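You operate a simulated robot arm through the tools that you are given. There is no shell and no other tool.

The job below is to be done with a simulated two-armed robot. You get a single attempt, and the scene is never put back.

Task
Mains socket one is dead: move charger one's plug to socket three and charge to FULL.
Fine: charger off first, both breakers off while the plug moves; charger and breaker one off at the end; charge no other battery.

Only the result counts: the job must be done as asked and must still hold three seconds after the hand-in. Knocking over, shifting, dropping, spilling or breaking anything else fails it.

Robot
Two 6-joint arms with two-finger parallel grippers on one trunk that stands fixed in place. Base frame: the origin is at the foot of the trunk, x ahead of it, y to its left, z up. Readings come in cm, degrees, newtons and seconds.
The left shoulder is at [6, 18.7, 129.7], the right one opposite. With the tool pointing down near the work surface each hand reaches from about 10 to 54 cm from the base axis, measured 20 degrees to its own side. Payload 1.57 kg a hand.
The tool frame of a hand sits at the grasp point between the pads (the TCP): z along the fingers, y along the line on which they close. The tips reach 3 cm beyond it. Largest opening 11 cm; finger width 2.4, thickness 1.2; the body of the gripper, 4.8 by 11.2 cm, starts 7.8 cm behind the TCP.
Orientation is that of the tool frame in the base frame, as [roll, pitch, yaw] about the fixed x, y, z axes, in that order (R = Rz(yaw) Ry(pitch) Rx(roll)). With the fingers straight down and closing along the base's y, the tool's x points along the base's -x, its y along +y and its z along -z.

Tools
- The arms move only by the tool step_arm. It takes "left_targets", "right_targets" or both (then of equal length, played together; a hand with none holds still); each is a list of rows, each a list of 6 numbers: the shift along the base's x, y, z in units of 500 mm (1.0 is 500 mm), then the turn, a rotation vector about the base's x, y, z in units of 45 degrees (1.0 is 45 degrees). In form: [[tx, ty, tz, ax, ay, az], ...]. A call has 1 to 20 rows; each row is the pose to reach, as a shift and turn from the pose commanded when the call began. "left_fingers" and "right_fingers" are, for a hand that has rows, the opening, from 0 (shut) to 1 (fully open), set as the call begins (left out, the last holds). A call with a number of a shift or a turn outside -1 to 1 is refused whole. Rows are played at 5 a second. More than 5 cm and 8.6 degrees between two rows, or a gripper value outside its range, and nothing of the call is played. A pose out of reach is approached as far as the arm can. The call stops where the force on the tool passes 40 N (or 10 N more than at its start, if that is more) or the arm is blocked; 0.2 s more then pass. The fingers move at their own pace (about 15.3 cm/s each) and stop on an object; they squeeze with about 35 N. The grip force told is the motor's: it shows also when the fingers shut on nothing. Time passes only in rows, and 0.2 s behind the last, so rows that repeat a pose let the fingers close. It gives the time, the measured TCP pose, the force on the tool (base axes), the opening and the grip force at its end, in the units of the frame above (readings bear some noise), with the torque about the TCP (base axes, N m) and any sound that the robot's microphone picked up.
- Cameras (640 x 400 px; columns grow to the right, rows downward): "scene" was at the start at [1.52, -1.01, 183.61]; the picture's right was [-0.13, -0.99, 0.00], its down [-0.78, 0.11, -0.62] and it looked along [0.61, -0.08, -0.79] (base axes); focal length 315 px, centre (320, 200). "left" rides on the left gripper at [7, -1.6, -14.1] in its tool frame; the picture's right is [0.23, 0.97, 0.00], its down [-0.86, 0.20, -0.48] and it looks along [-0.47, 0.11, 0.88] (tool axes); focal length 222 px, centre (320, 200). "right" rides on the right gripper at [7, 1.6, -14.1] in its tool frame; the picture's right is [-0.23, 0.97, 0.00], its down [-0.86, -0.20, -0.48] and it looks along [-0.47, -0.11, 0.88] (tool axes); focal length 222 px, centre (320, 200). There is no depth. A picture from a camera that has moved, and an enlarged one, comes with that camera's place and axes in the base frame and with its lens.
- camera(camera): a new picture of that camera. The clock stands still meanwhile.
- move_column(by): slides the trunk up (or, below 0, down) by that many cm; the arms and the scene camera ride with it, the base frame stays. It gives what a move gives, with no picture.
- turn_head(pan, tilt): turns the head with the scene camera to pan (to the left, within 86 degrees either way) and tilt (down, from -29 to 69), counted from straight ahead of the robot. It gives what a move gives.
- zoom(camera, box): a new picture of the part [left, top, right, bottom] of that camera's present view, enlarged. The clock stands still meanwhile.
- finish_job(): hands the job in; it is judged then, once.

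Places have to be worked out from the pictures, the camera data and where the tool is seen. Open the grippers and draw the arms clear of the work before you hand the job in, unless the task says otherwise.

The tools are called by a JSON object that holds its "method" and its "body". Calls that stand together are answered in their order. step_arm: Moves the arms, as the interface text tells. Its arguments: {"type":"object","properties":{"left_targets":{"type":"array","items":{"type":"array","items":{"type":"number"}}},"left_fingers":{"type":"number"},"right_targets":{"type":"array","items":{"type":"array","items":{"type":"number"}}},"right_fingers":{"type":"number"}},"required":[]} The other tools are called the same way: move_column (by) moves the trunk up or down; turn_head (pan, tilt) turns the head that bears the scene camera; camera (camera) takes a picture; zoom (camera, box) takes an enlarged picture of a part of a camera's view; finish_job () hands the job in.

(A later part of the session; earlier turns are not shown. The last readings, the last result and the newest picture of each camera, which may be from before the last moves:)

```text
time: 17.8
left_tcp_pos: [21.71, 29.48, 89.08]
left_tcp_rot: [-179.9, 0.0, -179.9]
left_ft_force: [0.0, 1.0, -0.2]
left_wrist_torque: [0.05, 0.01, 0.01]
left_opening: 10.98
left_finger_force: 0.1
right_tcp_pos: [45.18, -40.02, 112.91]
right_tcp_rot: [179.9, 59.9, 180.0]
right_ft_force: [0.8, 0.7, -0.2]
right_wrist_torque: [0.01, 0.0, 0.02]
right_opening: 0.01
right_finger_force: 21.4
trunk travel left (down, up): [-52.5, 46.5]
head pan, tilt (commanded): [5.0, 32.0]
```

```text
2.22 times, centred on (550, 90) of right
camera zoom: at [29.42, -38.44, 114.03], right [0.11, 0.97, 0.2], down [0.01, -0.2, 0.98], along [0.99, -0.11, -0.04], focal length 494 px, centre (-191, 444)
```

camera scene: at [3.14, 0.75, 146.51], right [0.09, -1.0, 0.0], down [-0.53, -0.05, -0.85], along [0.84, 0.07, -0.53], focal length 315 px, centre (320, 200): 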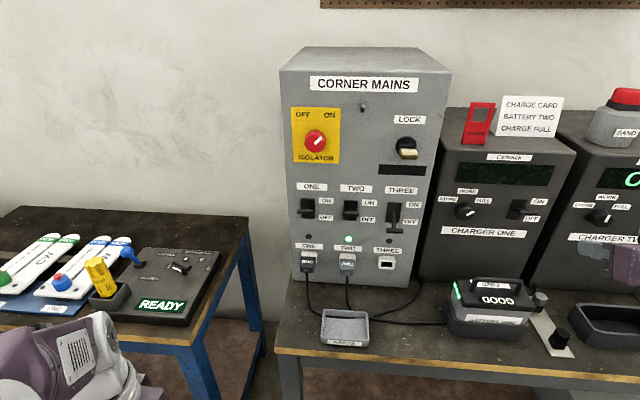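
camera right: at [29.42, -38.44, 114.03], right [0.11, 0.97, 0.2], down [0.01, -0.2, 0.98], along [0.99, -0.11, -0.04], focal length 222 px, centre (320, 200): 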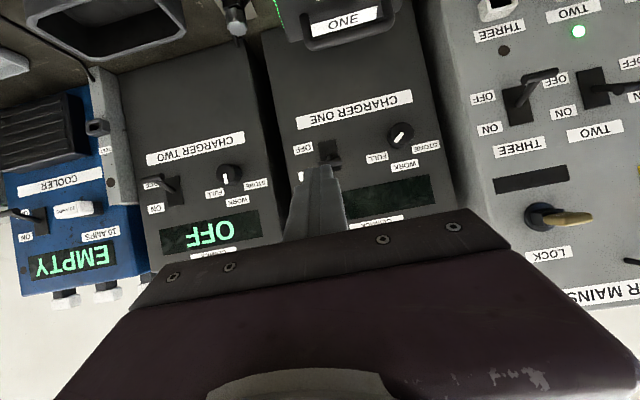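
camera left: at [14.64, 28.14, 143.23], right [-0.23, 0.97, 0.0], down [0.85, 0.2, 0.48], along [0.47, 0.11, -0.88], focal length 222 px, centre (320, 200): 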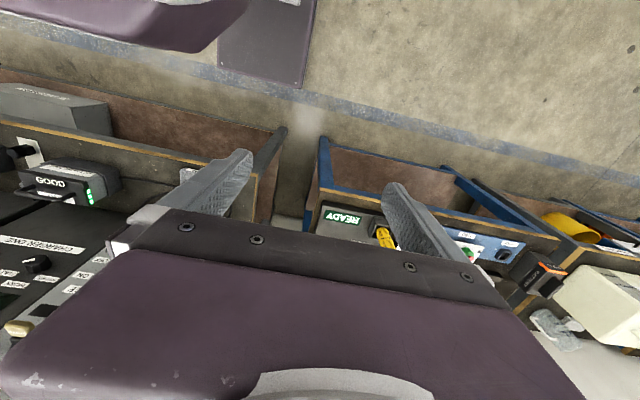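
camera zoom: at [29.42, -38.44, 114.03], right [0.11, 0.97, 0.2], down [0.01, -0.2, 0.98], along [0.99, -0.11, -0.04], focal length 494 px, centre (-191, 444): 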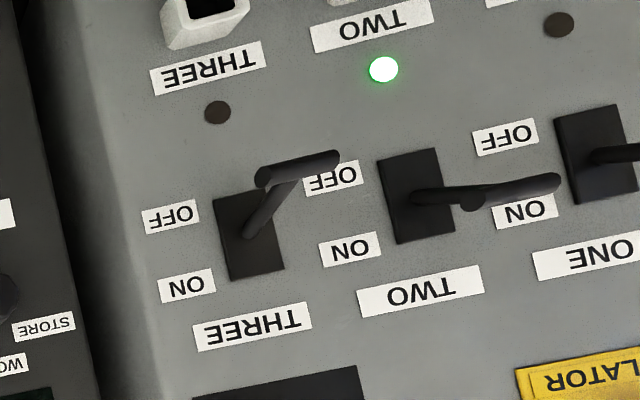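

The dial's mark lines up with FULL and the charger switch is ON (bar at about [63.7, -39.6, 107.4]). I go forward above the bar with the shut right fingers and press the lever down to OFF.

{"method": "step_arm", "body": {"right_targets": [[0.09, 0.003, 0.012, 0, 0, 0], [0.18, 0.006, 0.015, 0, 0, 0], [0.27, 0.008, 0.015, 0, 0, 0], [0.34, 0.008, 0.015, 0, 0, 0], [0.34, 0.008, -0.01, 0, 0, 0], [0.34, 0.008, -0.03, 0, 0, 0], [0.34, 0.008, -0.05, 0, 0, 0], [0.34, 0.008, -0.07, 0, 0, 0], [0.34, 0.008, -0.09, 0, 0, 0], [0.342, 0.008, -0.11, 0, 0, 0], [0.344, 0.008, -0.125, 0, 0, 0]]}}

{"method": "camera", "body": {"camera": "right"}}

{"method": "camera", "body": {"camera": "scene"}}

```text
time: 20.2
left_tcp_pos: [21.61, 29.63, 89.18]
left_tcp_rot: [180.0, 0.1, -180.0]
left_ft_force: [-0.3, 0.7, -0.3]
left_wrist_torque: [0.0, 0.0, -0.02]
left_opening: 11.02
left_finger_force: 0.0
right_tcp_pos: [62.22, -39.93, 106.82]
right_tcp_rot: [-179.8, 60.1, -179.9]
right_ft_force: [0.0, -0.6, 4.6]
right_wrist_torque: [-0.01, -0.07, -0.01]
right_opening: 0.0
right_finger_force: 21.7
trunk travel left (down, up): [-52.5, 46.5]
head pan, tilt (commanded): [5.0, 32.0]
```

```text
taken
camera right: at [46.49, -38.35, 107.78], right [0.11, 0.97, 0.2], down [0.01, -0.2, 0.98], along [0.99, -0.11, -0.03], focal length 222 px, centre (320, 200)
```

right: 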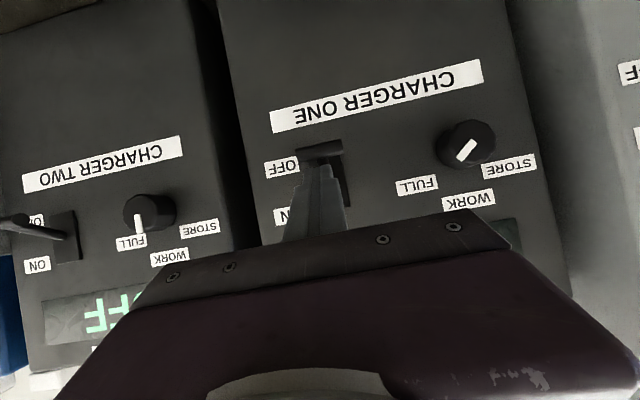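

```text
taken
camera scene: at [2.88, 0.81, 146.53], right [0.09, -1.0, 0.0], down [-0.53, -0.05, -0.85], along [0.85, 0.07, -0.53], focal length 315 px, centre (320, 200)
```

scene: 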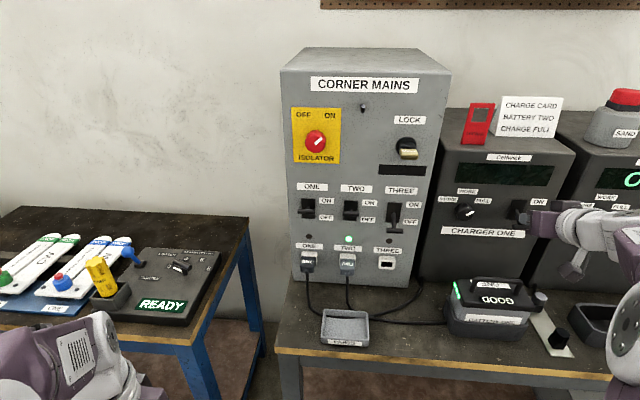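

The bar has gone down to about z=103.7 with a light force. I press a bit further to be sure it seats in OFF, then lift and draw back to view it.

{"method": "step_arm", "body": {"right_targets": [[0, 0, -0.01, 0, 0, 0], [0, 0, -0.018, 0, 0, 0], [0, 0, -0.018, 0, 0, 0]]}}

{"method": "step_arm", "body": {"right_targets": [[0, 0, 0.04, 0, 0, 0], [0, 0, 0.1, 0, 0, 0], [-0.06, 0, 0.14, 0, 0, 0], [-0.14, 0, 0.14, 0, 0, 0], [-0.22, 0, 0.14, 0, 0, 0]]}}

{"method": "camera", "body": {"camera": "right"}}

{"method": "zoom", "body": {"camera": "right", "box": [240, 60, 420, 240]}}

{"method": "zoom", "body": {"camera": "scene", "box": [420, 150, 580, 250]}}

```text
time: 21.0
left_tcp_pos: [21.35, 29.77, 89.29]
left_tcp_rot: [-180.0, 0.3, 179.9]
left_ft_force: [-1.0, 0.1, -0.6]
left_wrist_torque: [-0.01, -0.02, 0.03]
left_opening: 10.99
left_finger_force: 0.1
right_tcp_pos: [62.0, -40.05, 106.58]
right_tcp_rot: [-179.5, 60.7, -179.9]
right_ft_force: [-1.4, -9.6, 33.9]
right_wrist_torque: [-0.12, -0.69, -0.15]
right_opening: 0.01
right_finger_force: 21.1
trunk travel left (down, up): [-52.5, 46.5]
head pan, tilt (commanded): [5.0, 32.0]
```

```text
time: 22.2
left_tcp_pos: [21.52, 29.63, 89.22]
left_tcp_rot: [180.0, 0.2, -179.9]
left_ft_force: [-0.4, -0.7, 0.1]
left_wrist_torque: [0.0, -0.02, 0.0]
left_opening: 11.01
left_finger_force: 0.0
right_tcp_pos: [51.24, -40.06, 112.95]
right_tcp_rot: [179.9, 60.1, -179.9]
right_ft_force: [0.2, 0.1, -0.7]
right_wrist_torque: [0.0, -0.05, -0.02]
right_opening: 0.0
right_finger_force: 21.3
trunk travel left (down, up): [-52.5, 46.5]
head pan, tilt (commanded): [5.0, 32.0]
```

```text
taken
camera right: at [35.55, -38.48, 113.92], right [0.11, 0.97, 0.2], down [0.01, -0.2, 0.98], along [0.99, -0.11, -0.03], focal length 222 px, centre (320, 200)
```

right: 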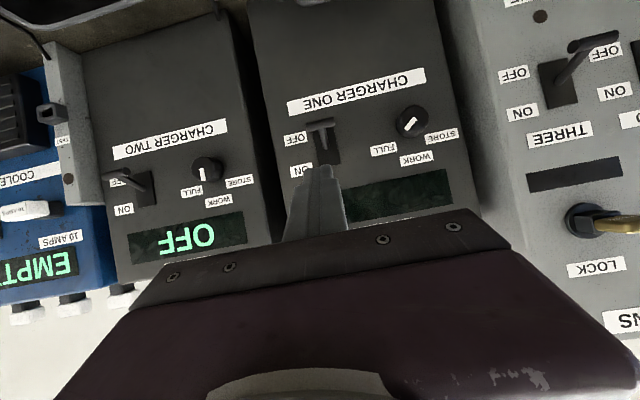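

```text
2.22 times, centred on (330, 150) of right
camera zoom: at [35.55, -38.48, 113.92], right [0.11, 0.97, 0.2], down [0.01, -0.2, 0.98], along [0.99, -0.11, -0.03], focal length 494 px, centre (298, 311)
```

zoom: 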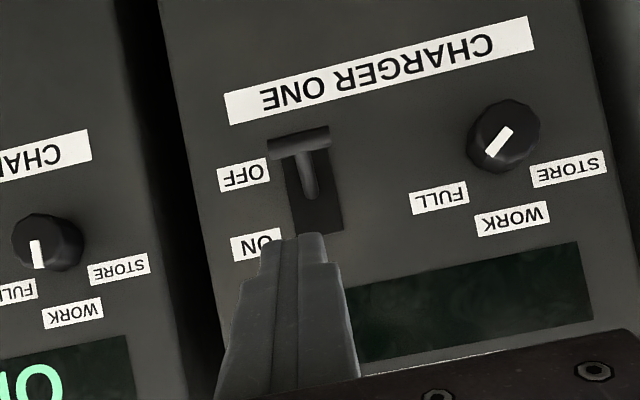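

```text
4.00 times, centred on (500, 200) of scene
camera zoom: at [2.8, 0.82, 146.52], right [0.09, -1.0, 0.0], down [-0.53, -0.05, -0.85], along [0.85, 0.07, -0.53], focal length 1261 px, centre (-400, 200)
```

zoom: 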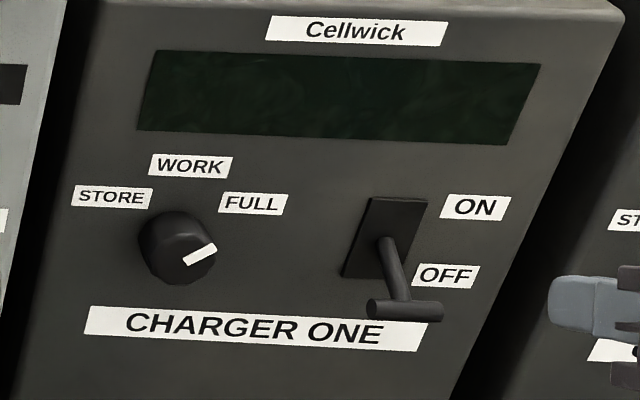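

Charger one's switch is now OFF (bar low). Next is breaker one: I move the left hand up and forward with fingers shut, tilting it to the same 60° as the right one.

{"method": "step_arm", "body": {"left_targets": [[0.05, -0.0513, 0.0608, 0, -0.1125, 0], [0.1, -0.1026, 0.1216, 0, -0.225, 0], [0.15, -0.1539, 0.1824, 0, -0.3375, 0], [0.2, -0.2052, 0.2432, 0, -0.45, 0], [0.25, -0.2565, 0.304, 0, -0.5625, 0], [0.3, -0.3078, 0.3648, 0, -0.675, 0], [0.35, -0.3591, 0.4256, 0, -0.7875, 0], [0.4, -0.41, 0.4864, 0, -0.9, 0]], "left_fingers": 0}}

{"method": "step_arm", "body": {"left_targets": [[0.05, 0, 0, 0, -0.108, 0], [0.1, 0, 0, 0, -0.216, 0], [0.15, 0, 0, 0, -0.325, 0], [0.2, 0, 0, 0, -0.433, 0]], "right_targets": [[-0.03, 0, 0, 0, 0, 0], [-0.06, 0, 0, 0, 0, 0], [-0.1, 0, 0, 0, 0, 0], [-0.12, 0, 0, 0, 0, 0]]}}

{"method": "camera", "body": {"camera": "left"}}

{"method": "camera", "body": {"camera": "scene"}}

```text
time: 24.0
left_tcp_pos: [41.93, 9.04, 113.41]
left_tcp_rot: [-179.9, 40.5, -179.9]
left_ft_force: [0.3, 0.0, -0.3]
left_wrist_torque: [0.03, 0.0, 0.04]
left_opening: 0.0
left_finger_force: 20.9
left hand out of reach, approached as far as the arm can: row 2, 3, 4, 5, 6
right_tcp_pos: [51.48, -40.29, 112.86]
right_tcp_rot: [179.9, 60.0, 179.9]
right_ft_force: [-0.1, -0.2, 0.3]
right_wrist_torque: [0.02, -0.01, -0.02]
right_opening: 0.0
right_finger_force: 21.2
trunk travel left (down, up): [-52.5, 46.5]
head pan, tilt (commanded): [5.0, 32.0]
```

```text
time: 25.0
left_tcp_pos: [51.91, 8.98, 113.47]
left_tcp_rot: [-179.7, 60.1, -179.9]
left_ft_force: [1.0, -0.2, -0.3]
left_wrist_torque: [-0.02, 0.02, 0.01]
left_opening: 0.0
left_finger_force: 21.4
right_tcp_pos: [45.31, -39.94, 112.66]
right_tcp_rot: [-179.9, 59.9, -179.9]
right_ft_force: [0.3, 0.1, 0.1]
right_wrist_torque: [0.03, -0.01, -0.02]
right_opening: 0.02
right_finger_force: 21.5
trunk travel left (down, up): [-52.5, 46.5]
head pan, tilt (commanded): [5.0, 32.0]
```

```text
taken
camera left: at [36.03, 7.59, 114.44], right [-0.11, 0.97, -0.2], down [0.01, 0.2, 0.98], along [0.99, 0.11, -0.03], focal length 222 px, centre (320, 200)
```

left: 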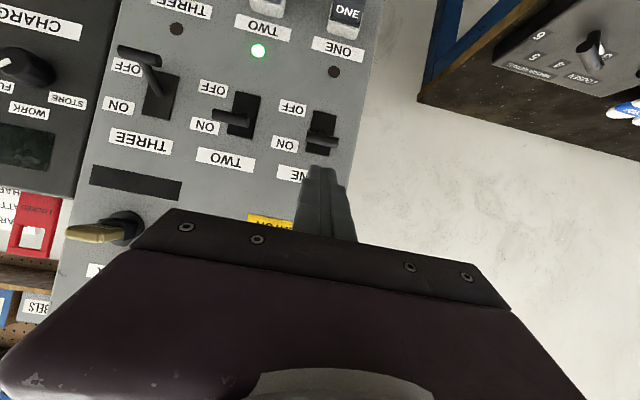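

```text
taken
camera scene: at [3.07, 0.77, 146.51], right [0.09, -1.0, 0.0], down [-0.53, -0.05, -0.85], along [0.84, 0.07, -0.53], focal length 315 px, centre (320, 200)
```

scene: 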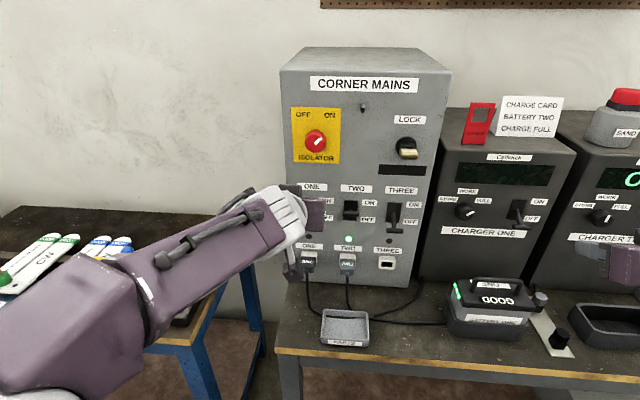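

The wrist view confirms breaker one's bar at about [60.6, 9.2, 107.3], in ON. I go above it and press it down to OFF.

{"method": "step_arm", "body": {"left_targets": [[0.07, 0.003, 0.0, 0, 0, 0], [0.14, 0.004, 0.0, 0, 0, 0], [0.142, 0.004, -0.03, 0, 0, 0], [0.142, 0.004, -0.05, 0, 0, 0], [0.142, 0.004, -0.07, 0, 0, 0], [0.142, 0.004, -0.09, 0, 0, 0], [0.142, 0.004, -0.11, 0, 0, 0], [0.144, 0.004, -0.13, 0, 0, 0], [0.146, 0.004, -0.142, 0, 0, 0], [0.146, 0.004, -0.146, 0, 0, 0]]}}

{"method": "camera", "body": {"camera": "left"}}

```text
time: 27.2
left_tcp_pos: [59.02, 9.28, 106.22]
left_tcp_rot: [-179.9, 60.0, -179.8]
left_ft_force: [0.8, 0.3, 1.3]
left_wrist_torque: [0.03, -0.03, 0.03]
left_opening: 0.0
left_finger_force: 21.4
right_tcp_pos: [45.28, -39.84, 112.75]
right_tcp_rot: [179.9, 60.0, -180.0]
right_ft_force: [0.0, 0.1, 0.0]
right_wrist_torque: [0.03, 0.06, 0.0]
right_opening: 0.0
right_finger_force: 21.6
trunk travel left (down, up): [-52.5, 46.5]
head pan, tilt (commanded): [5.0, 32.0]
```

```text
taken
camera left: at [43.25, 7.83, 107.17], right [-0.11, 0.97, -0.2], down [0.01, 0.2, 0.98], along [0.99, 0.11, -0.03], focal length 222 px, centre (320, 200)
```

left: 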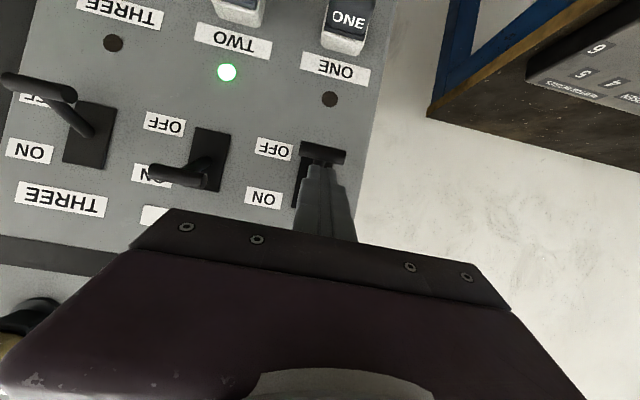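

The bar is at about z=103.1, the OFF place. I press slightly more to seat it, then lift and pull back to check.

{"method": "step_arm", "body": {"left_targets": [[0, 0, -0.006, 0, 0, 0], [0, 0, -0.012, 0, 0, 0], [0, 0, -0.012, 0, 0, 0]]}}

{"method": "step_arm", "body": {"left_targets": [[0, 0, 0.06, 0, 0, 0], [0, 0, 0.12, 0, 0, 0], [-0.08, 0, 0.12, 0, 0, 0], [-0.16, 0, 0.1, 0, 0, 0], [-0.24, 0, 0.04, 0, 0, 0], [-0.3, 0, -0.02, 0, 0, 0]]}}

{"method": "camera", "body": {"camera": "left"}}

{"method": "zoom", "body": {"camera": "scene", "box": [280, 170, 440, 290]}}

```text
time: 28.0
left_tcp_pos: [58.7, 9.31, 106.03]
left_tcp_rot: [-179.9, 60.5, -179.9]
left_ft_force: [-0.1, 0.8, 26.8]
left_wrist_torque: [-0.04, -0.53, -0.07]
left_opening: 0.0
left_finger_force: 21.5
right_tcp_pos: [44.92, -39.89, 112.84]
right_tcp_rot: [179.9, 60.2, 180.0]
right_ft_force: [0.5, -0.1, 0.2]
right_wrist_torque: [0.04, 0.04, 0.04]
right_opening: 0.0
right_finger_force: 21.6
trunk travel left (down, up): [-52.5, 46.5]
head pan, tilt (commanded): [5.0, 32.0]
```

```text
time: 29.4
left_tcp_pos: [43.8, 9.39, 104.84]
left_tcp_rot: [179.9, 60.1, -180.0]
left_ft_force: [0.2, -0.1, -0.1]
left_wrist_torque: [0.0, -0.05, 0.03]
left_opening: 0.0
left_finger_force: 21.1
right_tcp_pos: [45.23, -39.87, 112.82]
right_tcp_rot: [-179.9, 60.0, -180.0]
right_ft_force: [-0.4, -0.1, 1.1]
right_wrist_torque: [-0.01, 0.03, -0.01]
right_opening: 0.02
right_finger_force: 21.8
trunk travel left (down, up): [-52.5, 46.5]
head pan, tilt (commanded): [5.0, 32.0]
```

```text
taken
camera left: at [28.09, 7.8, 105.77], right [-0.11, 0.97, -0.2], down [0.01, 0.2, 0.98], along [0.99, 0.11, -0.03], focal length 222 px, centre (320, 200)
```

left: 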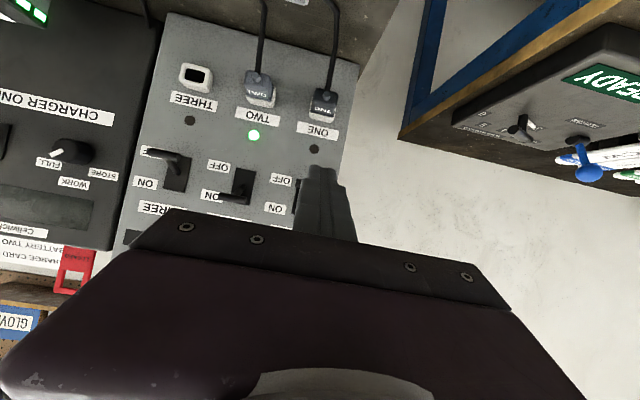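

```text
3.33 times, centred on (360, 230) of scene
camera zoom: at [2.93, 0.79, 146.52], right [0.09, -1.0, 0.0], down [-0.53, -0.05, -0.85], along [0.84, 0.07, -0.53], focal length 1050 px, centre (187, 100)
```

zoom: 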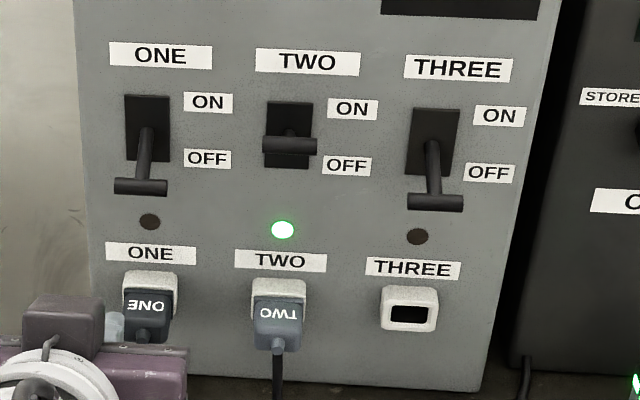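

Breakers one and three are both OFF, charger one is off. Now I look closely at plug one and socket three through the left wrist camera.

{"method": "zoom", "body": {"camera": "left", "box": [260, 40, 380, 160]}}

{"method": "zoom", "body": {"camera": "left", "box": [150, 30, 290, 150]}}

{"method": "camera", "body": {"camera": "right"}}

{"method": "zoom", "body": {"camera": "scene", "box": [290, 225, 410, 300]}}

```text
3.33 times, centred on (320, 100) of left
camera zoom: at [28.09, 7.8, 105.77], right [-0.11, 0.97, -0.2], down [0.01, 0.2, 0.98], along [0.99, 0.11, -0.03], focal length 740 px, centre (320, 533)
```

zoom: 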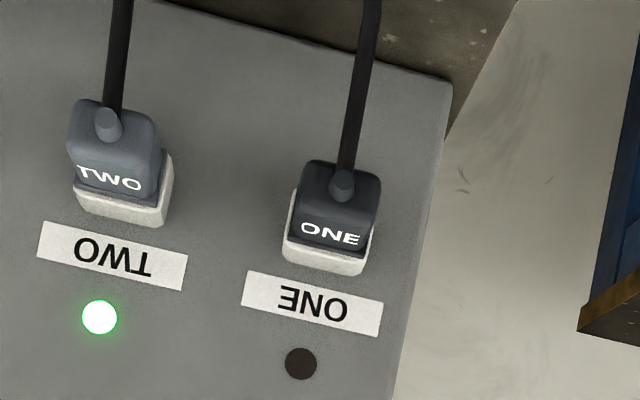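

```text
3.33 times, centred on (220, 90) of left
camera zoom: at [28.09, 7.8, 105.77], right [-0.11, 0.97, -0.2], down [0.01, 0.2, 0.98], along [0.99, 0.11, -0.03], focal length 740 px, centre (653, 567)
```

zoom: 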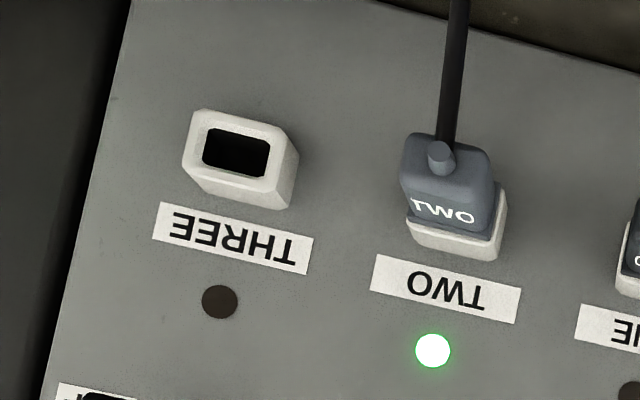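

```text
taken
camera right: at [29.56, -38.25, 113.83], right [0.11, 0.97, 0.2], down [0.01, -0.2, 0.98], along [0.99, -0.11, -0.03], focal length 222 px, centre (320, 200)
```

right: 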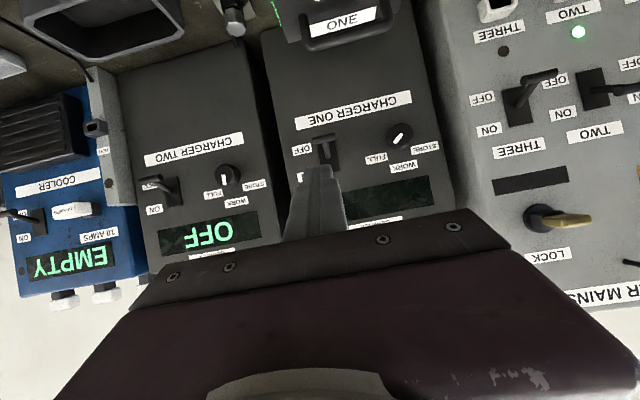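

```text
5.33 times, centred on (350, 262) of scene
camera zoom: at [2.93, 0.79, 146.52], right [0.09, -1.0, 0.0], down [-0.53, -0.05, -0.85], along [0.84, 0.07, -0.53], focal length 1681 px, centre (160, -133)
```

zoom: 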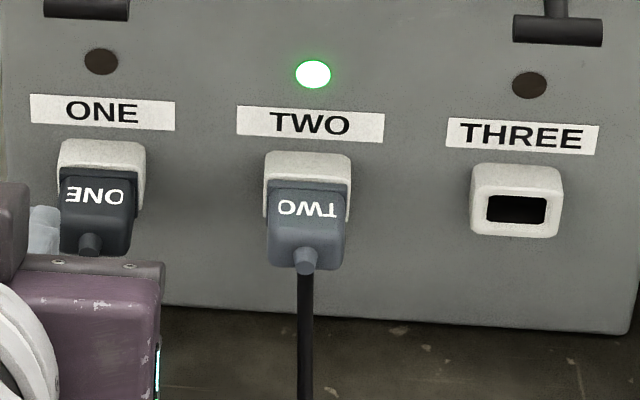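

Plug one's body is about 3.6 cm wide, centred near y=9.15, z=89.5, between x≈60.5 and the socket face at x≈63.4; socket three's slot is at y≈-11.05, same height. I open the left fingers and lower the hand in front of the plug.

{"method": "step_arm", "body": {"left_targets": [[0.02, -0.002, -0.08, 0, 0, 0], [0.04, -0.004, -0.16, 0, 0, 0], [0.06, -0.005, -0.23, 0, 0, 0], [0.1, -0.005, -0.288, 0, 0, 0]], "left_fingers": 0.6}}

{"method": "camera", "body": {"camera": "left"}}

{"method": "zoom", "body": {"camera": "left", "box": [240, 80, 400, 240]}}

{"method": "zoom", "body": {"camera": "scene", "box": [270, 210, 430, 310]}}

```text
time: 30.4
left_tcp_pos: [49.0, 9.11, 90.45]
left_tcp_rot: [-179.8, 59.9, -179.8]
left_ft_force: [-0.3, 0.1, -1.1]
left_wrist_torque: [-0.02, 0.03, 0.01]
left_opening: 6.6
left_finger_force: 0.0
right_tcp_pos: [45.43, -39.95, 112.71]
right_tcp_rot: [-179.9, 59.9, 179.9]
right_ft_force: [0.7, 0.3, 0.0]
right_wrist_torque: [-0.02, 0.0, -0.01]
right_opening: 0.0
right_finger_force: 21.2
trunk travel left (down, up): [-52.5, 46.5]
head pan, tilt (commanded): [5.0, 32.0]
```

```text
taken
camera left: at [33.34, 7.67, 91.27], right [-0.11, 0.97, -0.2], down [0.01, 0.2, 0.98], along [0.99, 0.11, -0.04], focal length 222 px, centre (320, 200)
```

left: 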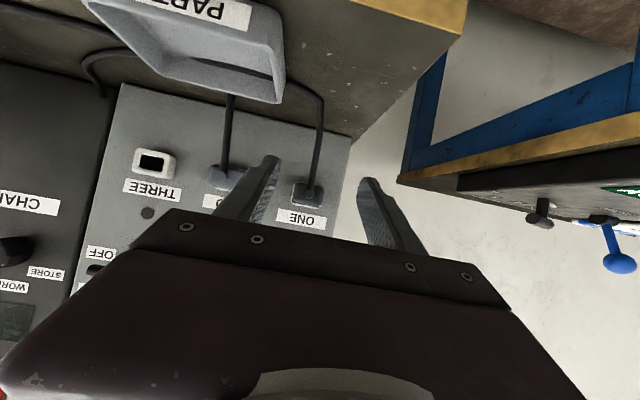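

```text
2.50 times, centred on (320, 160) of left
camera zoom: at [33.34, 7.67, 91.27], right [-0.11, 0.97, -0.2], down [0.01, 0.2, 0.98], along [0.99, 0.11, -0.04], focal length 555 px, centre (320, 300)
```

zoom: 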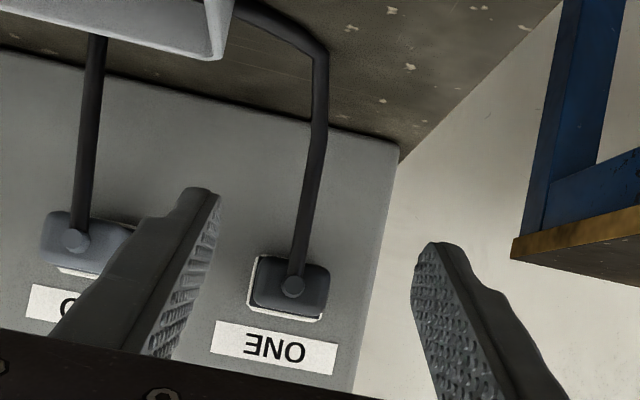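

```text
4.00 times, centred on (350, 260) of scene
camera zoom: at [3.16, 0.75, 146.51], right [0.09, -1.0, 0.0], down [-0.53, -0.05, -0.85], along [0.84, 0.07, -0.53], focal length 1261 px, centre (200, -40)
```

zoom: 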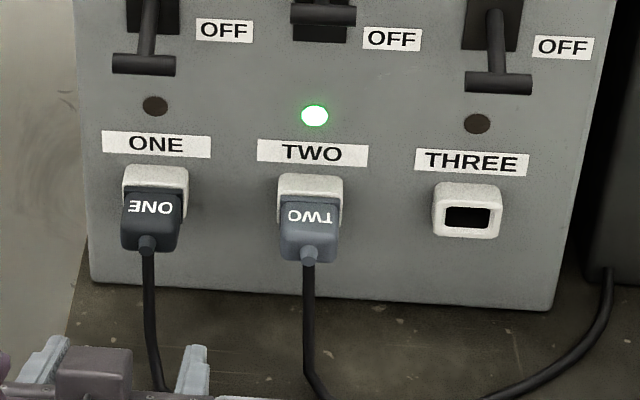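

The plug is centred between the open fingers (y≈9.18, z≈89.7). I advance along x to just around the plug and check before closing.

{"method": "step_arm", "body": {"left_targets": [[0.06, 0.001, 0.002, 0, 0, 0], [0.12, 0.001, 0.002, 0, 0, 0], [0.17, 0.001, 0.002, 0, 0, 0], [0.204, 0.001, 0.002, 0, 0, 0]]}}

{"method": "camera", "body": {"camera": "left"}}

{"method": "zoom", "body": {"camera": "left", "box": [240, 100, 400, 260]}}

{"method": "zoom", "body": {"camera": "scene", "box": [270, 210, 430, 310]}}

```text
time: 31.4
left_tcp_pos: [59.28, 9.08, 90.37]
left_tcp_rot: [-179.9, 60.2, -179.9]
left_ft_force: [0.4, 0.3, -0.3]
left_wrist_torque: [-0.03, 0.0, -0.01]
left_opening: 6.58
left_finger_force: 0.1
right_tcp_pos: [45.32, -39.94, 112.71]
right_tcp_rot: [-179.9, 60.0, -180.0]
right_ft_force: [0.4, 0.2, -0.1]
right_wrist_torque: [-0.04, -0.02, 0.0]
right_opening: 0.03
right_finger_force: 21.8
trunk travel left (down, up): [-52.5, 46.5]
head pan, tilt (commanded): [5.0, 32.0]
```

```text
taken
camera left: at [43.45, 7.7, 91.23], right [-0.11, 0.97, -0.2], down [0.01, 0.2, 0.98], along [0.99, 0.11, -0.03], focal length 222 px, centre (320, 200)
```

left: 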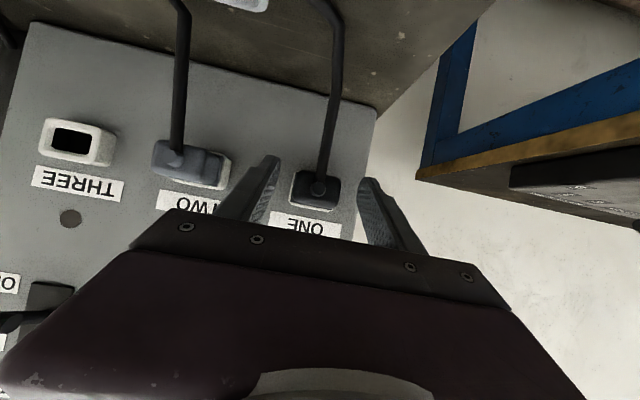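

```text
2.50 times, centred on (320, 180) of left
camera zoom: at [43.45, 7.7, 91.23], right [-0.11, 0.97, -0.2], down [0.01, 0.2, 0.98], along [0.99, 0.11, -0.03], focal length 555 px, centre (320, 250)
```

zoom: 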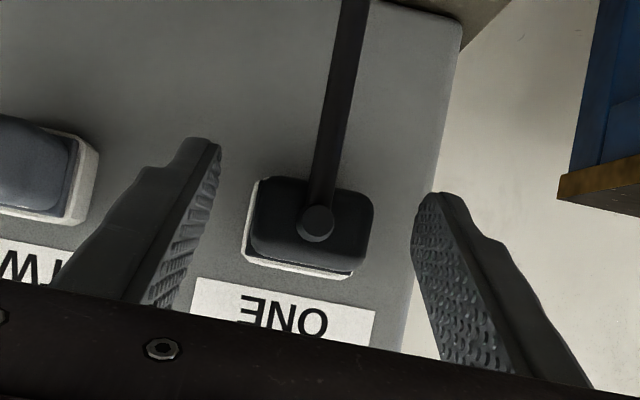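

```text
4.00 times, centred on (350, 260) of scene
camera zoom: at [3.05, 0.78, 146.51], right [0.09, -1.0, 0.0], down [-0.53, -0.05, -0.85], along [0.84, 0.07, -0.53], focal length 1261 px, centre (200, -40)
```

zoom: 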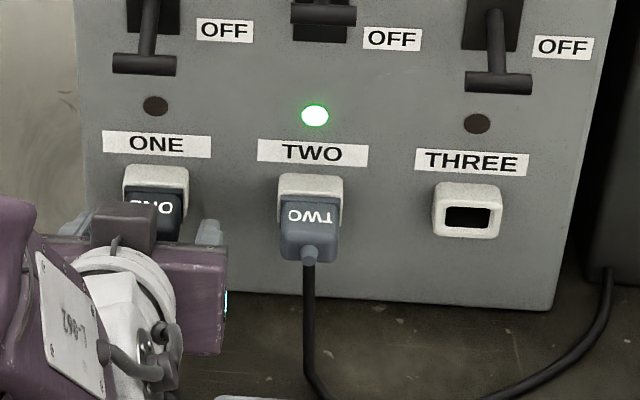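

Fingers straddle the plug with its centre about 0.15 cm to +y of mine. I adjust slightly, go 0.4 cm deeper and close the grip.

{"method": "step_arm", "body": {"left_targets": [[0.006, 0.003, 0.002, 0, 0, 0], [0.01, 0.003, 0.003, 0, 0, 0]]}}

{"method": "step_arm", "body": {"left_targets": [[0, 0, 0, 0, 0, 0], [0, 0, 0, 0, 0, 0], [0, 0, 0, 0, 0, 0], [0, 0, 0, 0, 0, 0]], "left_fingers": 0}}

{"method": "zoom", "body": {"camera": "left", "box": [240, 100, 400, 260]}}

{"method": "zoom", "body": {"camera": "scene", "box": [270, 210, 430, 310]}}

```text
time: 32.0
left_tcp_pos: [59.53, 9.29, 90.44]
left_tcp_rot: [-179.9, 60.0, -180.0]
left_ft_force: [-0.5, 0.1, -0.9]
left_wrist_torque: [0.0, 0.0, -0.01]
left_opening: 6.61
left_finger_force: 0.1
right_tcp_pos: [45.38, -39.87, 112.77]
right_tcp_rot: [-180.0, 59.9, -180.0]
right_ft_force: [-0.2, -0.3, 0.5]
right_wrist_torque: [0.02, -0.01, 0.01]
right_opening: 0.01
right_finger_force: 21.8
trunk travel left (down, up): [-52.5, 46.5]
head pan, tilt (commanded): [5.0, 32.0]
```

```text
time: 33.0
left_tcp_pos: [59.76, 8.99, 90.3]
left_tcp_rot: [179.8, 60.0, 179.8]
left_ft_force: [-0.7, -14.5, -1.5]
left_wrist_torque: [-0.16, 0.02, -0.26]
left_opening: 3.51
left_finger_force: 35.0
right_tcp_pos: [45.33, -40.08, 112.65]
right_tcp_rot: [179.7, 60.0, 179.8]
right_ft_force: [0.3, -1.1, -0.2]
right_wrist_torque: [0.01, 0.01, 0.0]
right_opening: 0.0
right_finger_force: 21.6
trunk travel left (down, up): [-52.5, 46.5]
head pan, tilt (commanded): [5.0, 32.0]
```

```text
2.50 times, centred on (320, 180) of left
camera zoom: at [43.81, 7.58, 91.32], right [-0.11, 0.97, -0.2], down [0.01, 0.2, 0.98], along [0.99, 0.11, -0.03], focal length 555 px, centre (320, 250)
```

zoom: 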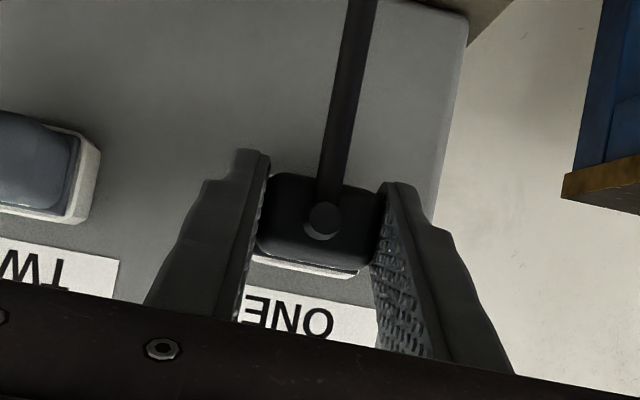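

```text
4.00 times, centred on (350, 260) of scene
camera zoom: at [3.0, 0.47, 146.51], right [0.09, -1.0, 0.0], down [-0.53, -0.04, -0.85], along [0.84, 0.07, -0.53], focal length 1261 px, centre (200, -40)
```

zoom: 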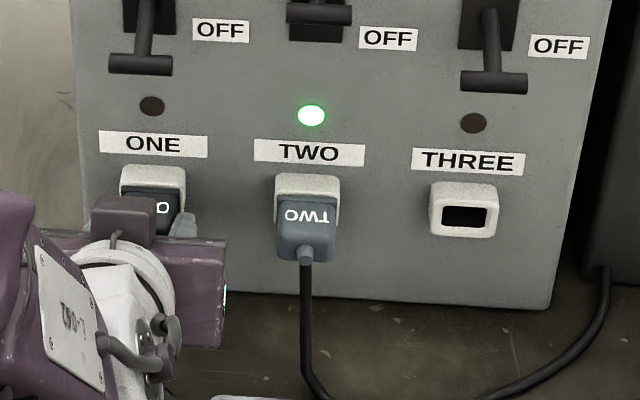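

Gripped: opening 3.5 cm, but a side force of -14.5 N shows the plug sits at y≈8.95. I shift the hand 0.35 cm to -y to relieve it before pulling.

{"method": "step_arm", "body": {"left_targets": [[0, -0.004, 0, 0, 0, 0], [0, -0.007, 0, 0, 0, 0], [0, -0.007, 0, 0, 0, 0]]}}

```text
time: 33.8
left_tcp_pos: [59.41, 8.97, 90.49]
left_tcp_rot: [180.0, 60.0, -179.9]
left_ft_force: [-4.0, -5.0, -3.9]
left_wrist_torque: [0.0, 0.12, -0.12]
left_opening: 3.51
left_finger_force: 34.9
right_tcp_pos: [45.3, -39.93, 112.81]
right_tcp_rot: [-180.0, 60.0, -180.0]
right_ft_force: [-0.1, -0.8, 0.5]
right_wrist_torque: [0.0, -0.02, 0.0]
right_opening: 0.02
right_finger_force: 21.0
trunk travel left (down, up): [-52.5, 46.5]
head pan, tilt (commanded): [5.0, 32.0]
```

Side force is mostly gone. I pull the plug straight out along -x, gently, about 8 cm.

{"method": "step_arm", "body": {"left_targets": [[-0.008, -0.002, 0, 0, 0, 0], [-0.016, -0.002, 0, 0, 0, 0], [-0.024, -0.002, 0, 0, 0, 0], [-0.034, -0.002, 0, 0, 0, 0], [-0.046, -0.002, 0, 0, 0, 0], [-0.06, -0.002, 0, 0, 0, 0], [-0.08, -0.002, 0, 0, 0, 0], [-0.1, -0.002, 0, 0, 0, 0], [-0.12, -0.002, 0, 0, 0, 0], [-0.14, -0.002, 0, 0, 0, 0], [-0.16, -0.002, 0, 0, 0, 0]]}}

{"method": "camera", "body": {"camera": "left"}}

{"method": "zoom", "body": {"camera": "scene", "box": [270, 230, 430, 330]}}

```text
time: 36.2
left_tcp_pos: [51.51, 8.81, 90.46]
left_tcp_rot: [-179.7, 60.0, -179.8]
left_ft_force: [0.0, -0.7, -0.4]
left_wrist_torque: [-0.01, 0.0, -0.02]
left_opening: 3.5
left_finger_force: 34.7
right_tcp_pos: [45.39, -39.86, 112.85]
right_tcp_rot: [-180.0, 60.0, 180.0]
right_ft_force: [0.2, 0.0, 0.0]
right_wrist_torque: [-0.01, 0.0, 0.03]
right_opening: 0.0
right_finger_force: 21.2
trunk travel left (down, up): [-52.5, 46.5]
head pan, tilt (commanded): [5.0, 32.0]
```

```text
taken
camera left: at [35.79, 7.4, 91.51], right [-0.11, 0.97, -0.2], down [0.01, 0.2, 0.98], along [0.99, 0.11, -0.03], focal length 222 px, centre (320, 200)
```

left: 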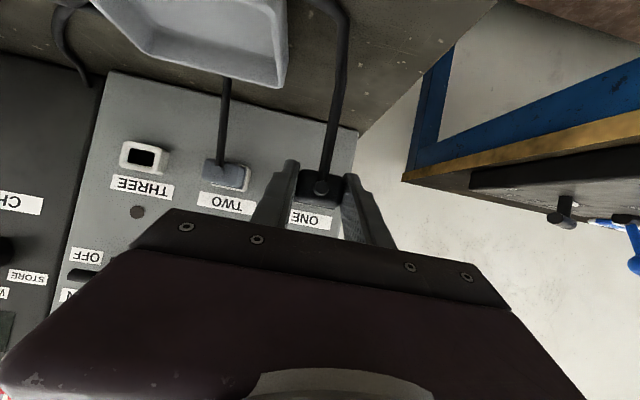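

```text
4.00 times, centred on (350, 280) of scene
camera zoom: at [2.97, 0.78, 146.52], right [0.09, -1.0, 0.0], down [-0.53, -0.05, -0.85], along [0.84, 0.07, -0.53], focal length 1261 px, centre (200, -120)
```

zoom: 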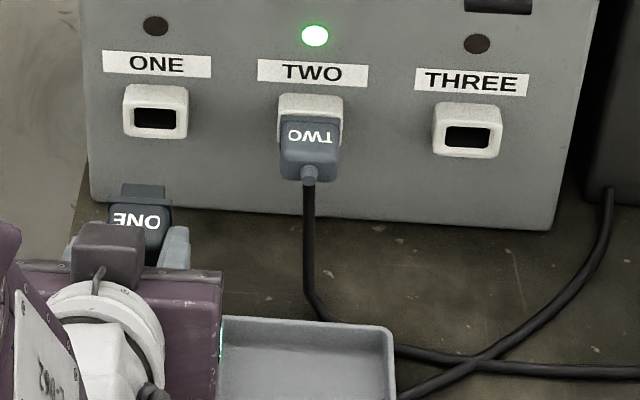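

The plug is out cleanly with its tongue visible. I check the tray and cables in the full scene before carrying it across.

{"method": "camera", "body": {"camera": "scene"}}

{"method": "zoom", "body": {"camera": "scene", "box": [290, 280, 450, 380]}}

{"method": "camera", "body": {"camera": "right"}}

```text
taken
camera scene: at [2.97, 0.78, 146.52], right [0.09, -1.0, 0.0], down [-0.53, -0.05, -0.85], along [0.84, 0.07, -0.53], focal length 315 px, centre (320, 200)
```

scene: 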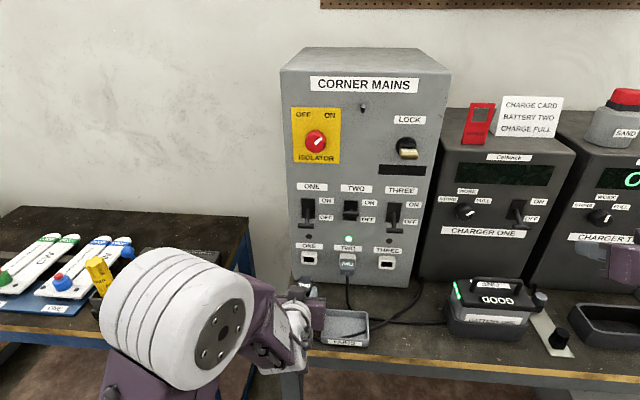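

```text
4.00 times, centred on (370, 330) of scene
camera zoom: at [2.97, 0.78, 146.52], right [0.09, -1.0, 0.0], down [-0.53, -0.05, -0.85], along [0.84, 0.07, -0.53], focal length 1261 px, centre (120, -320)
```

zoom: 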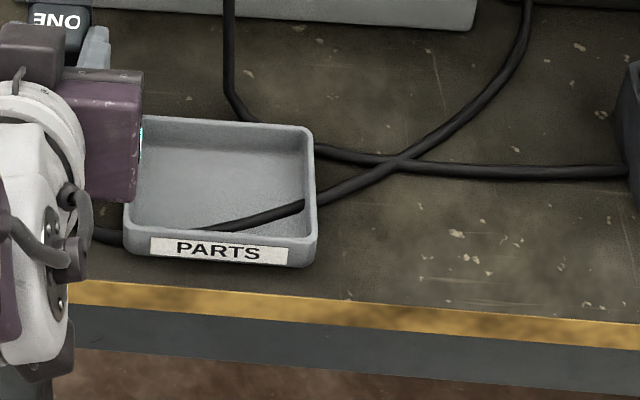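

```text
taken
camera right: at [29.58, -38.25, 113.82], right [0.11, 0.97, 0.2], down [0.01, -0.2, 0.98], along [0.99, -0.11, -0.04], focal length 222 px, centre (320, 200)
```

right: 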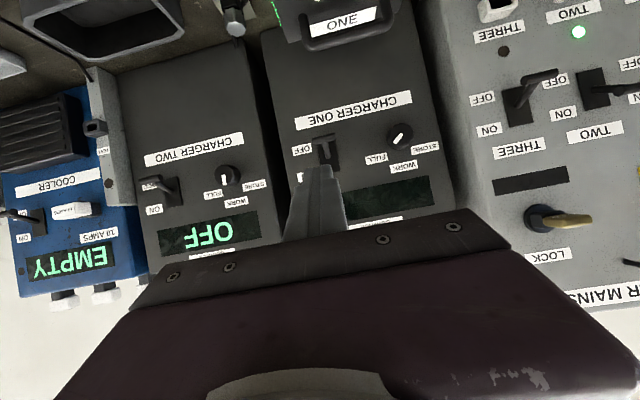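

The cable runs visually through the tray without moving it, so it is harmless; socket spacing from the picture is 20.0 cm at equal height. I lift the plug 4 cm, back off 1 cm, carry it 20 cm to -y and lower it in front of socket three (right hand sidesteps for room).

{"method": "step_arm", "body": {"left_targets": [[-0.02, 0, 0.04, 0, 0, 0], [-0.02, 0, 0.08, 0, 0, 0], [-0.02, -0.06, 0.08, 0, 0, 0], [-0.02, -0.12, 0.08, 0, 0, 0], [-0.02, -0.18, 0.08, 0, 0, 0], [-0.02, -0.24, 0.08, 0, 0, 0], [-0.02, -0.3, 0.08, 0, 0, 0], [-0.02, -0.36, 0.08, 0, 0, 0], [-0.02, -0.4, 0.08, 0, 0, 0], [-0.02, -0.4, 0.04, 0, 0, 0], [-0.02, -0.4, 0.0, 0, 0, 0], [-0.02, -0.4, 0.0, 0, 0, 0]], "right_targets": [[0, -0.03, 0, 0, 0, 0], [0, -0.06, 0, 0, 0, 0], [0, -0.09, 0, 0, 0, 0], [0, -0.12, 0, 0, 0, 0], [0, -0.12, 0, 0, 0, 0], [0, -0.12, 0, 0, 0, 0], [0, -0.12, 0, 0, 0, 0], [0, -0.12, 0, 0, 0, 0], [0, -0.12, 0, 0, 0, 0], [0, -0.12, 0, 0, 0, 0], [0, -0.12, 0, 0, 0, 0], [0, -0.12, 0, 0, 0, 0]]}}

{"method": "camera", "body": {"camera": "left"}}

{"method": "camera", "body": {"camera": "scene"}}

{"method": "zoom", "body": {"camera": "scene", "box": [310, 210, 470, 310]}}

{"method": "zoom", "body": {"camera": "left", "box": [240, 100, 400, 260]}}

```text
time: 38.8
left_tcp_pos: [50.73, -11.04, 90.72]
left_tcp_rot: [-179.9, 60.1, -179.8]
left_ft_force: [-0.3, 0.7, -0.2]
left_wrist_torque: [0.01, -0.01, 0.0]
left_opening: 3.54
left_finger_force: 35.1
right_tcp_pos: [45.08, -45.9, 112.77]
right_tcp_rot: [-180.0, 60.0, 180.0]
right_ft_force: [-0.2, 0.5, 0.3]
right_wrist_torque: [-0.02, 0.0, 0.03]
right_opening: 0.0
right_finger_force: 21.0
trunk travel left (down, up): [-52.5, 46.5]
head pan, tilt (commanded): [5.0, 32.0]
```

```text
taken
camera left: at [34.98, -12.57, 91.56], right [-0.11, 0.97, -0.2], down [0.01, 0.2, 0.98], along [0.99, 0.11, -0.03], focal length 222 px, centre (320, 200)
```

left: 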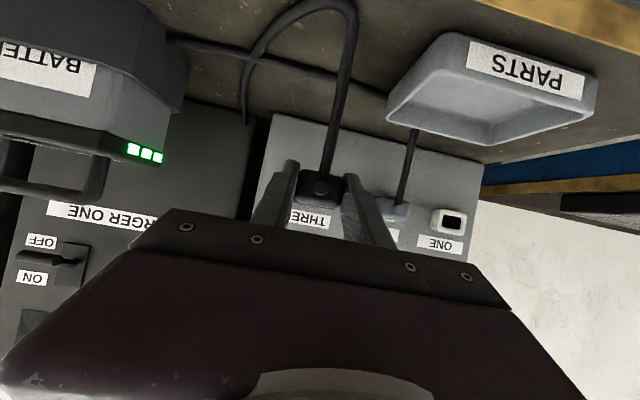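

```text
taken
camera scene: at [2.97, 0.8, 146.52], right [0.09, -1.0, 0.0], down [-0.53, -0.05, -0.85], along [0.84, 0.07, -0.53], focal length 315 px, centre (320, 200)
```

scene: 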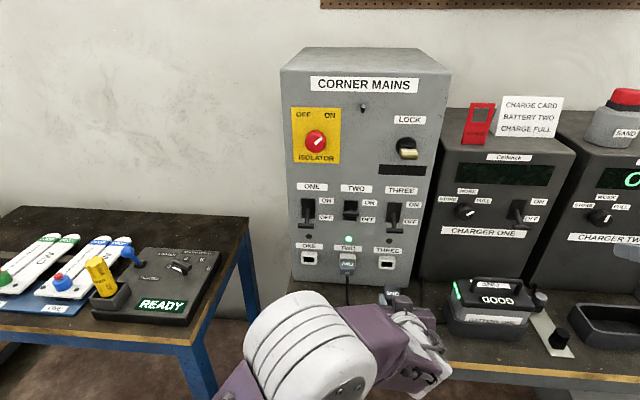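

```text
4.00 times, centred on (390, 260) of scene
camera zoom: at [2.97, 0.8, 146.52], right [0.09, -1.0, 0.0], down [-0.53, -0.05, -0.85], along [0.84, 0.07, -0.53], focal length 1261 px, centre (40, -40)
```

zoom: 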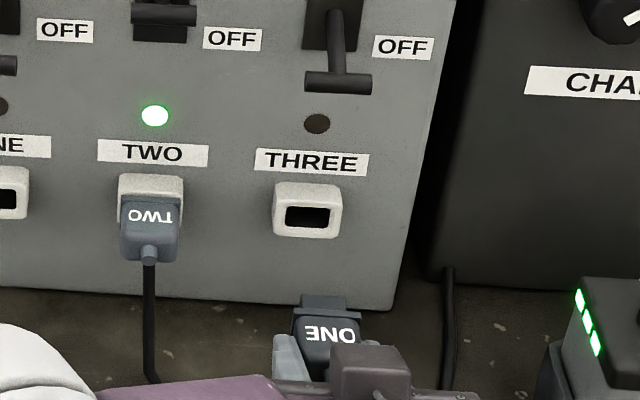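

```text
2.50 times, centred on (320, 180) of left
camera zoom: at [34.98, -12.57, 91.56], right [-0.11, 0.97, -0.2], down [0.01, 0.2, 0.98], along [0.99, 0.11, -0.03], focal length 555 px, centre (320, 250)
```

zoom: 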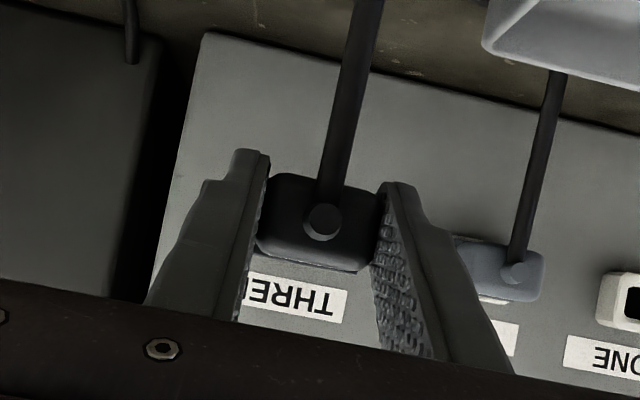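

The plug hangs aligned in front of socket three (20.0 cm shift, same height). I advance to just short of the slot and check alignment.

{"method": "step_arm", "body": {"left_targets": [[0.04, 0, 0, 0, 0, 0], [0.08, 0, 0, 0, 0, 0], [0.11, 0, 0, 0, 0, 0], [0.13, 0, 0, 0, 0, 0], [0.13, 0, 0, 0, 0, 0]]}}

{"method": "zoom", "body": {"camera": "scene", "box": [340, 220, 440, 290]}}

{"method": "zoom", "body": {"camera": "left", "box": [240, 100, 400, 260]}}

{"method": "zoom", "body": {"camera": "right", "box": [440, 0, 640, 120]}}

```text
time: 40.0
left_tcp_pos: [57.13, -11.09, 90.65]
left_tcp_rot: [-179.9, 60.1, -179.9]
left_ft_force: [0.2, -0.1, -1.0]
left_wrist_torque: [0.01, 0.01, 0.0]
left_opening: 3.53
left_finger_force: 35.0
right_tcp_pos: [45.21, -45.88, 112.89]
right_tcp_rot: [180.0, 60.0, -180.0]
right_ft_force: [0.0, 1.0, -0.2]
right_wrist_torque: [-0.01, 0.03, -0.02]
right_opening: 0.01
right_finger_force: 21.4
trunk travel left (down, up): [-52.5, 46.5]
head pan, tilt (commanded): [5.0, 32.0]
```

```text
5.71 times, centred on (390, 255) of scene
camera zoom: at [2.98, 0.78, 146.52], right [0.09, -1.0, 0.0], down [-0.53, -0.05, -0.85], along [0.84, 0.07, -0.53], focal length 1801 px, centre (-80, -114)
```

zoom: 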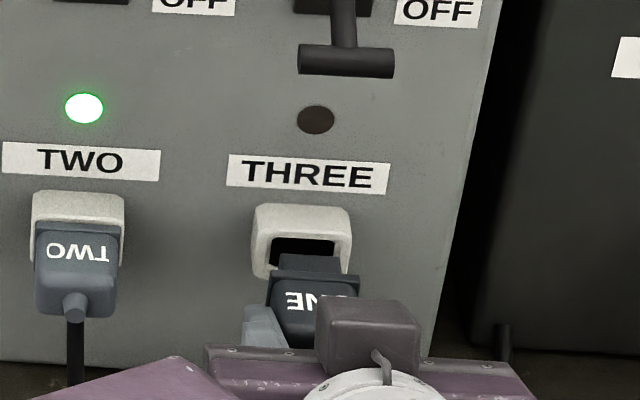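

```text
2.50 times, centred on (320, 180) of left
camera zoom: at [41.44, -12.6, 91.47], right [-0.11, 0.97, -0.2], down [0.01, 0.2, 0.98], along [0.99, 0.11, -0.03], focal length 555 px, centre (320, 250)
```

zoom: 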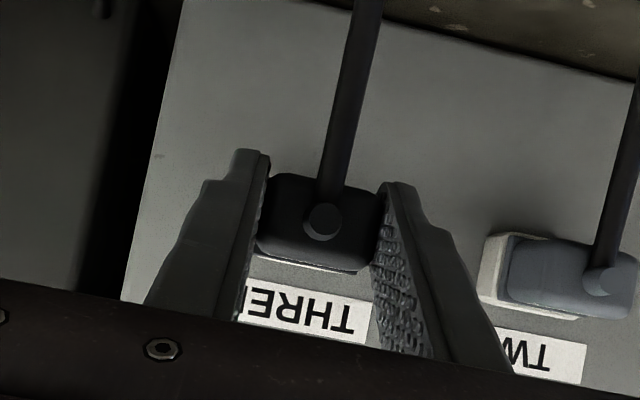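

```text
3.20 times, centred on (540, 60) of right
camera zoom: at [29.46, -44.31, 113.86], right [0.11, 0.97, 0.2], down [0.01, -0.2, 0.98], along [0.99, -0.11, -0.04], focal length 711 px, centre (-384, 648)
```

zoom: 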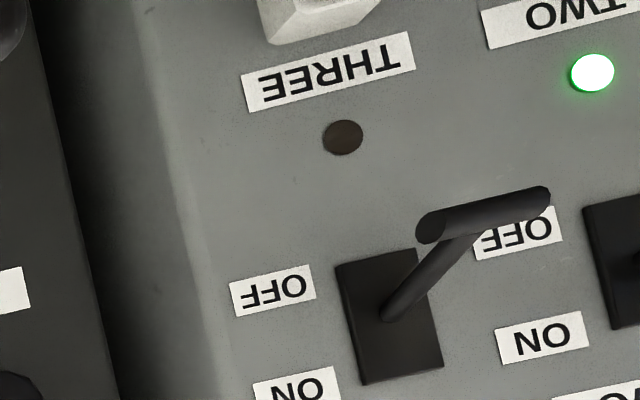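

Alignment looks right laterally and by relative shift. I push the plug in slowly over the remaining 2.5 cm, watching the force.

{"method": "step_arm", "body": {"left_targets": [[0.008, 0, 0, 0, 0, 0], [0.016, 0, 0, 0, 0, 0], [0.024, 0, 0, 0, 0, 0], [0.032, 0, 0, 0, 0, 0], [0.04, 0, 0, 0, 0, 0], [0.046, 0, 0, 0, 0, 0], [0.05, 0, 0, 0, 0, 0], [0.05, 0, 0, 0, 0, 0]]}}

{"method": "zoom", "body": {"camera": "scene", "box": [340, 220, 440, 290]}}

{"method": "zoom", "body": {"camera": "left", "box": [240, 100, 400, 260]}}

```text
time: 41.8
left_tcp_pos: [59.74, -10.99, 90.71]
left_tcp_rot: [-179.9, 60.2, -179.8]
left_ft_force: [1.5, 1.4, 0.8]
left_wrist_torque: [0.03, -0.04, 0.04]
left_opening: 3.51
left_finger_force: 35.3
right_tcp_pos: [45.28, -45.95, 112.86]
right_tcp_rot: [-180.0, 59.9, 180.0]
right_ft_force: [0.3, 0.2, -0.9]
right_wrist_torque: [-0.01, -0.02, 0.0]
right_opening: 0.0
right_finger_force: 21.4
trunk travel left (down, up): [-52.5, 46.5]
head pan, tilt (commanded): [5.0, 32.0]
```

```text
5.71 times, centred on (390, 255) of scene
camera zoom: at [3.04, 0.78, 146.52], right [0.09, -1.0, 0.0], down [-0.53, -0.05, -0.85], along [0.84, 0.07, -0.53], focal length 1801 px, centre (-80, -114)
```

zoom: 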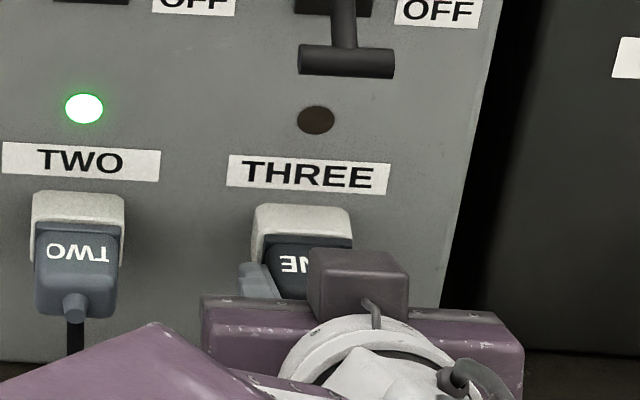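

```text
2.50 times, centred on (320, 180) of left
camera zoom: at [44.03, -12.56, 91.45], right [-0.11, 0.97, -0.2], down [0.01, 0.2, 0.98], along [0.99, 0.11, -0.03], focal length 555 px, centre (320, 250)
```

zoom: 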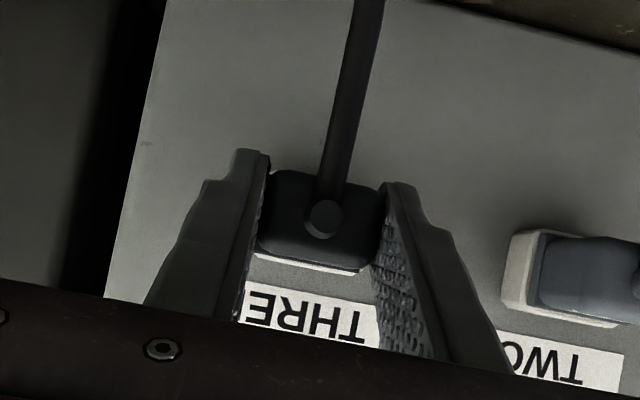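

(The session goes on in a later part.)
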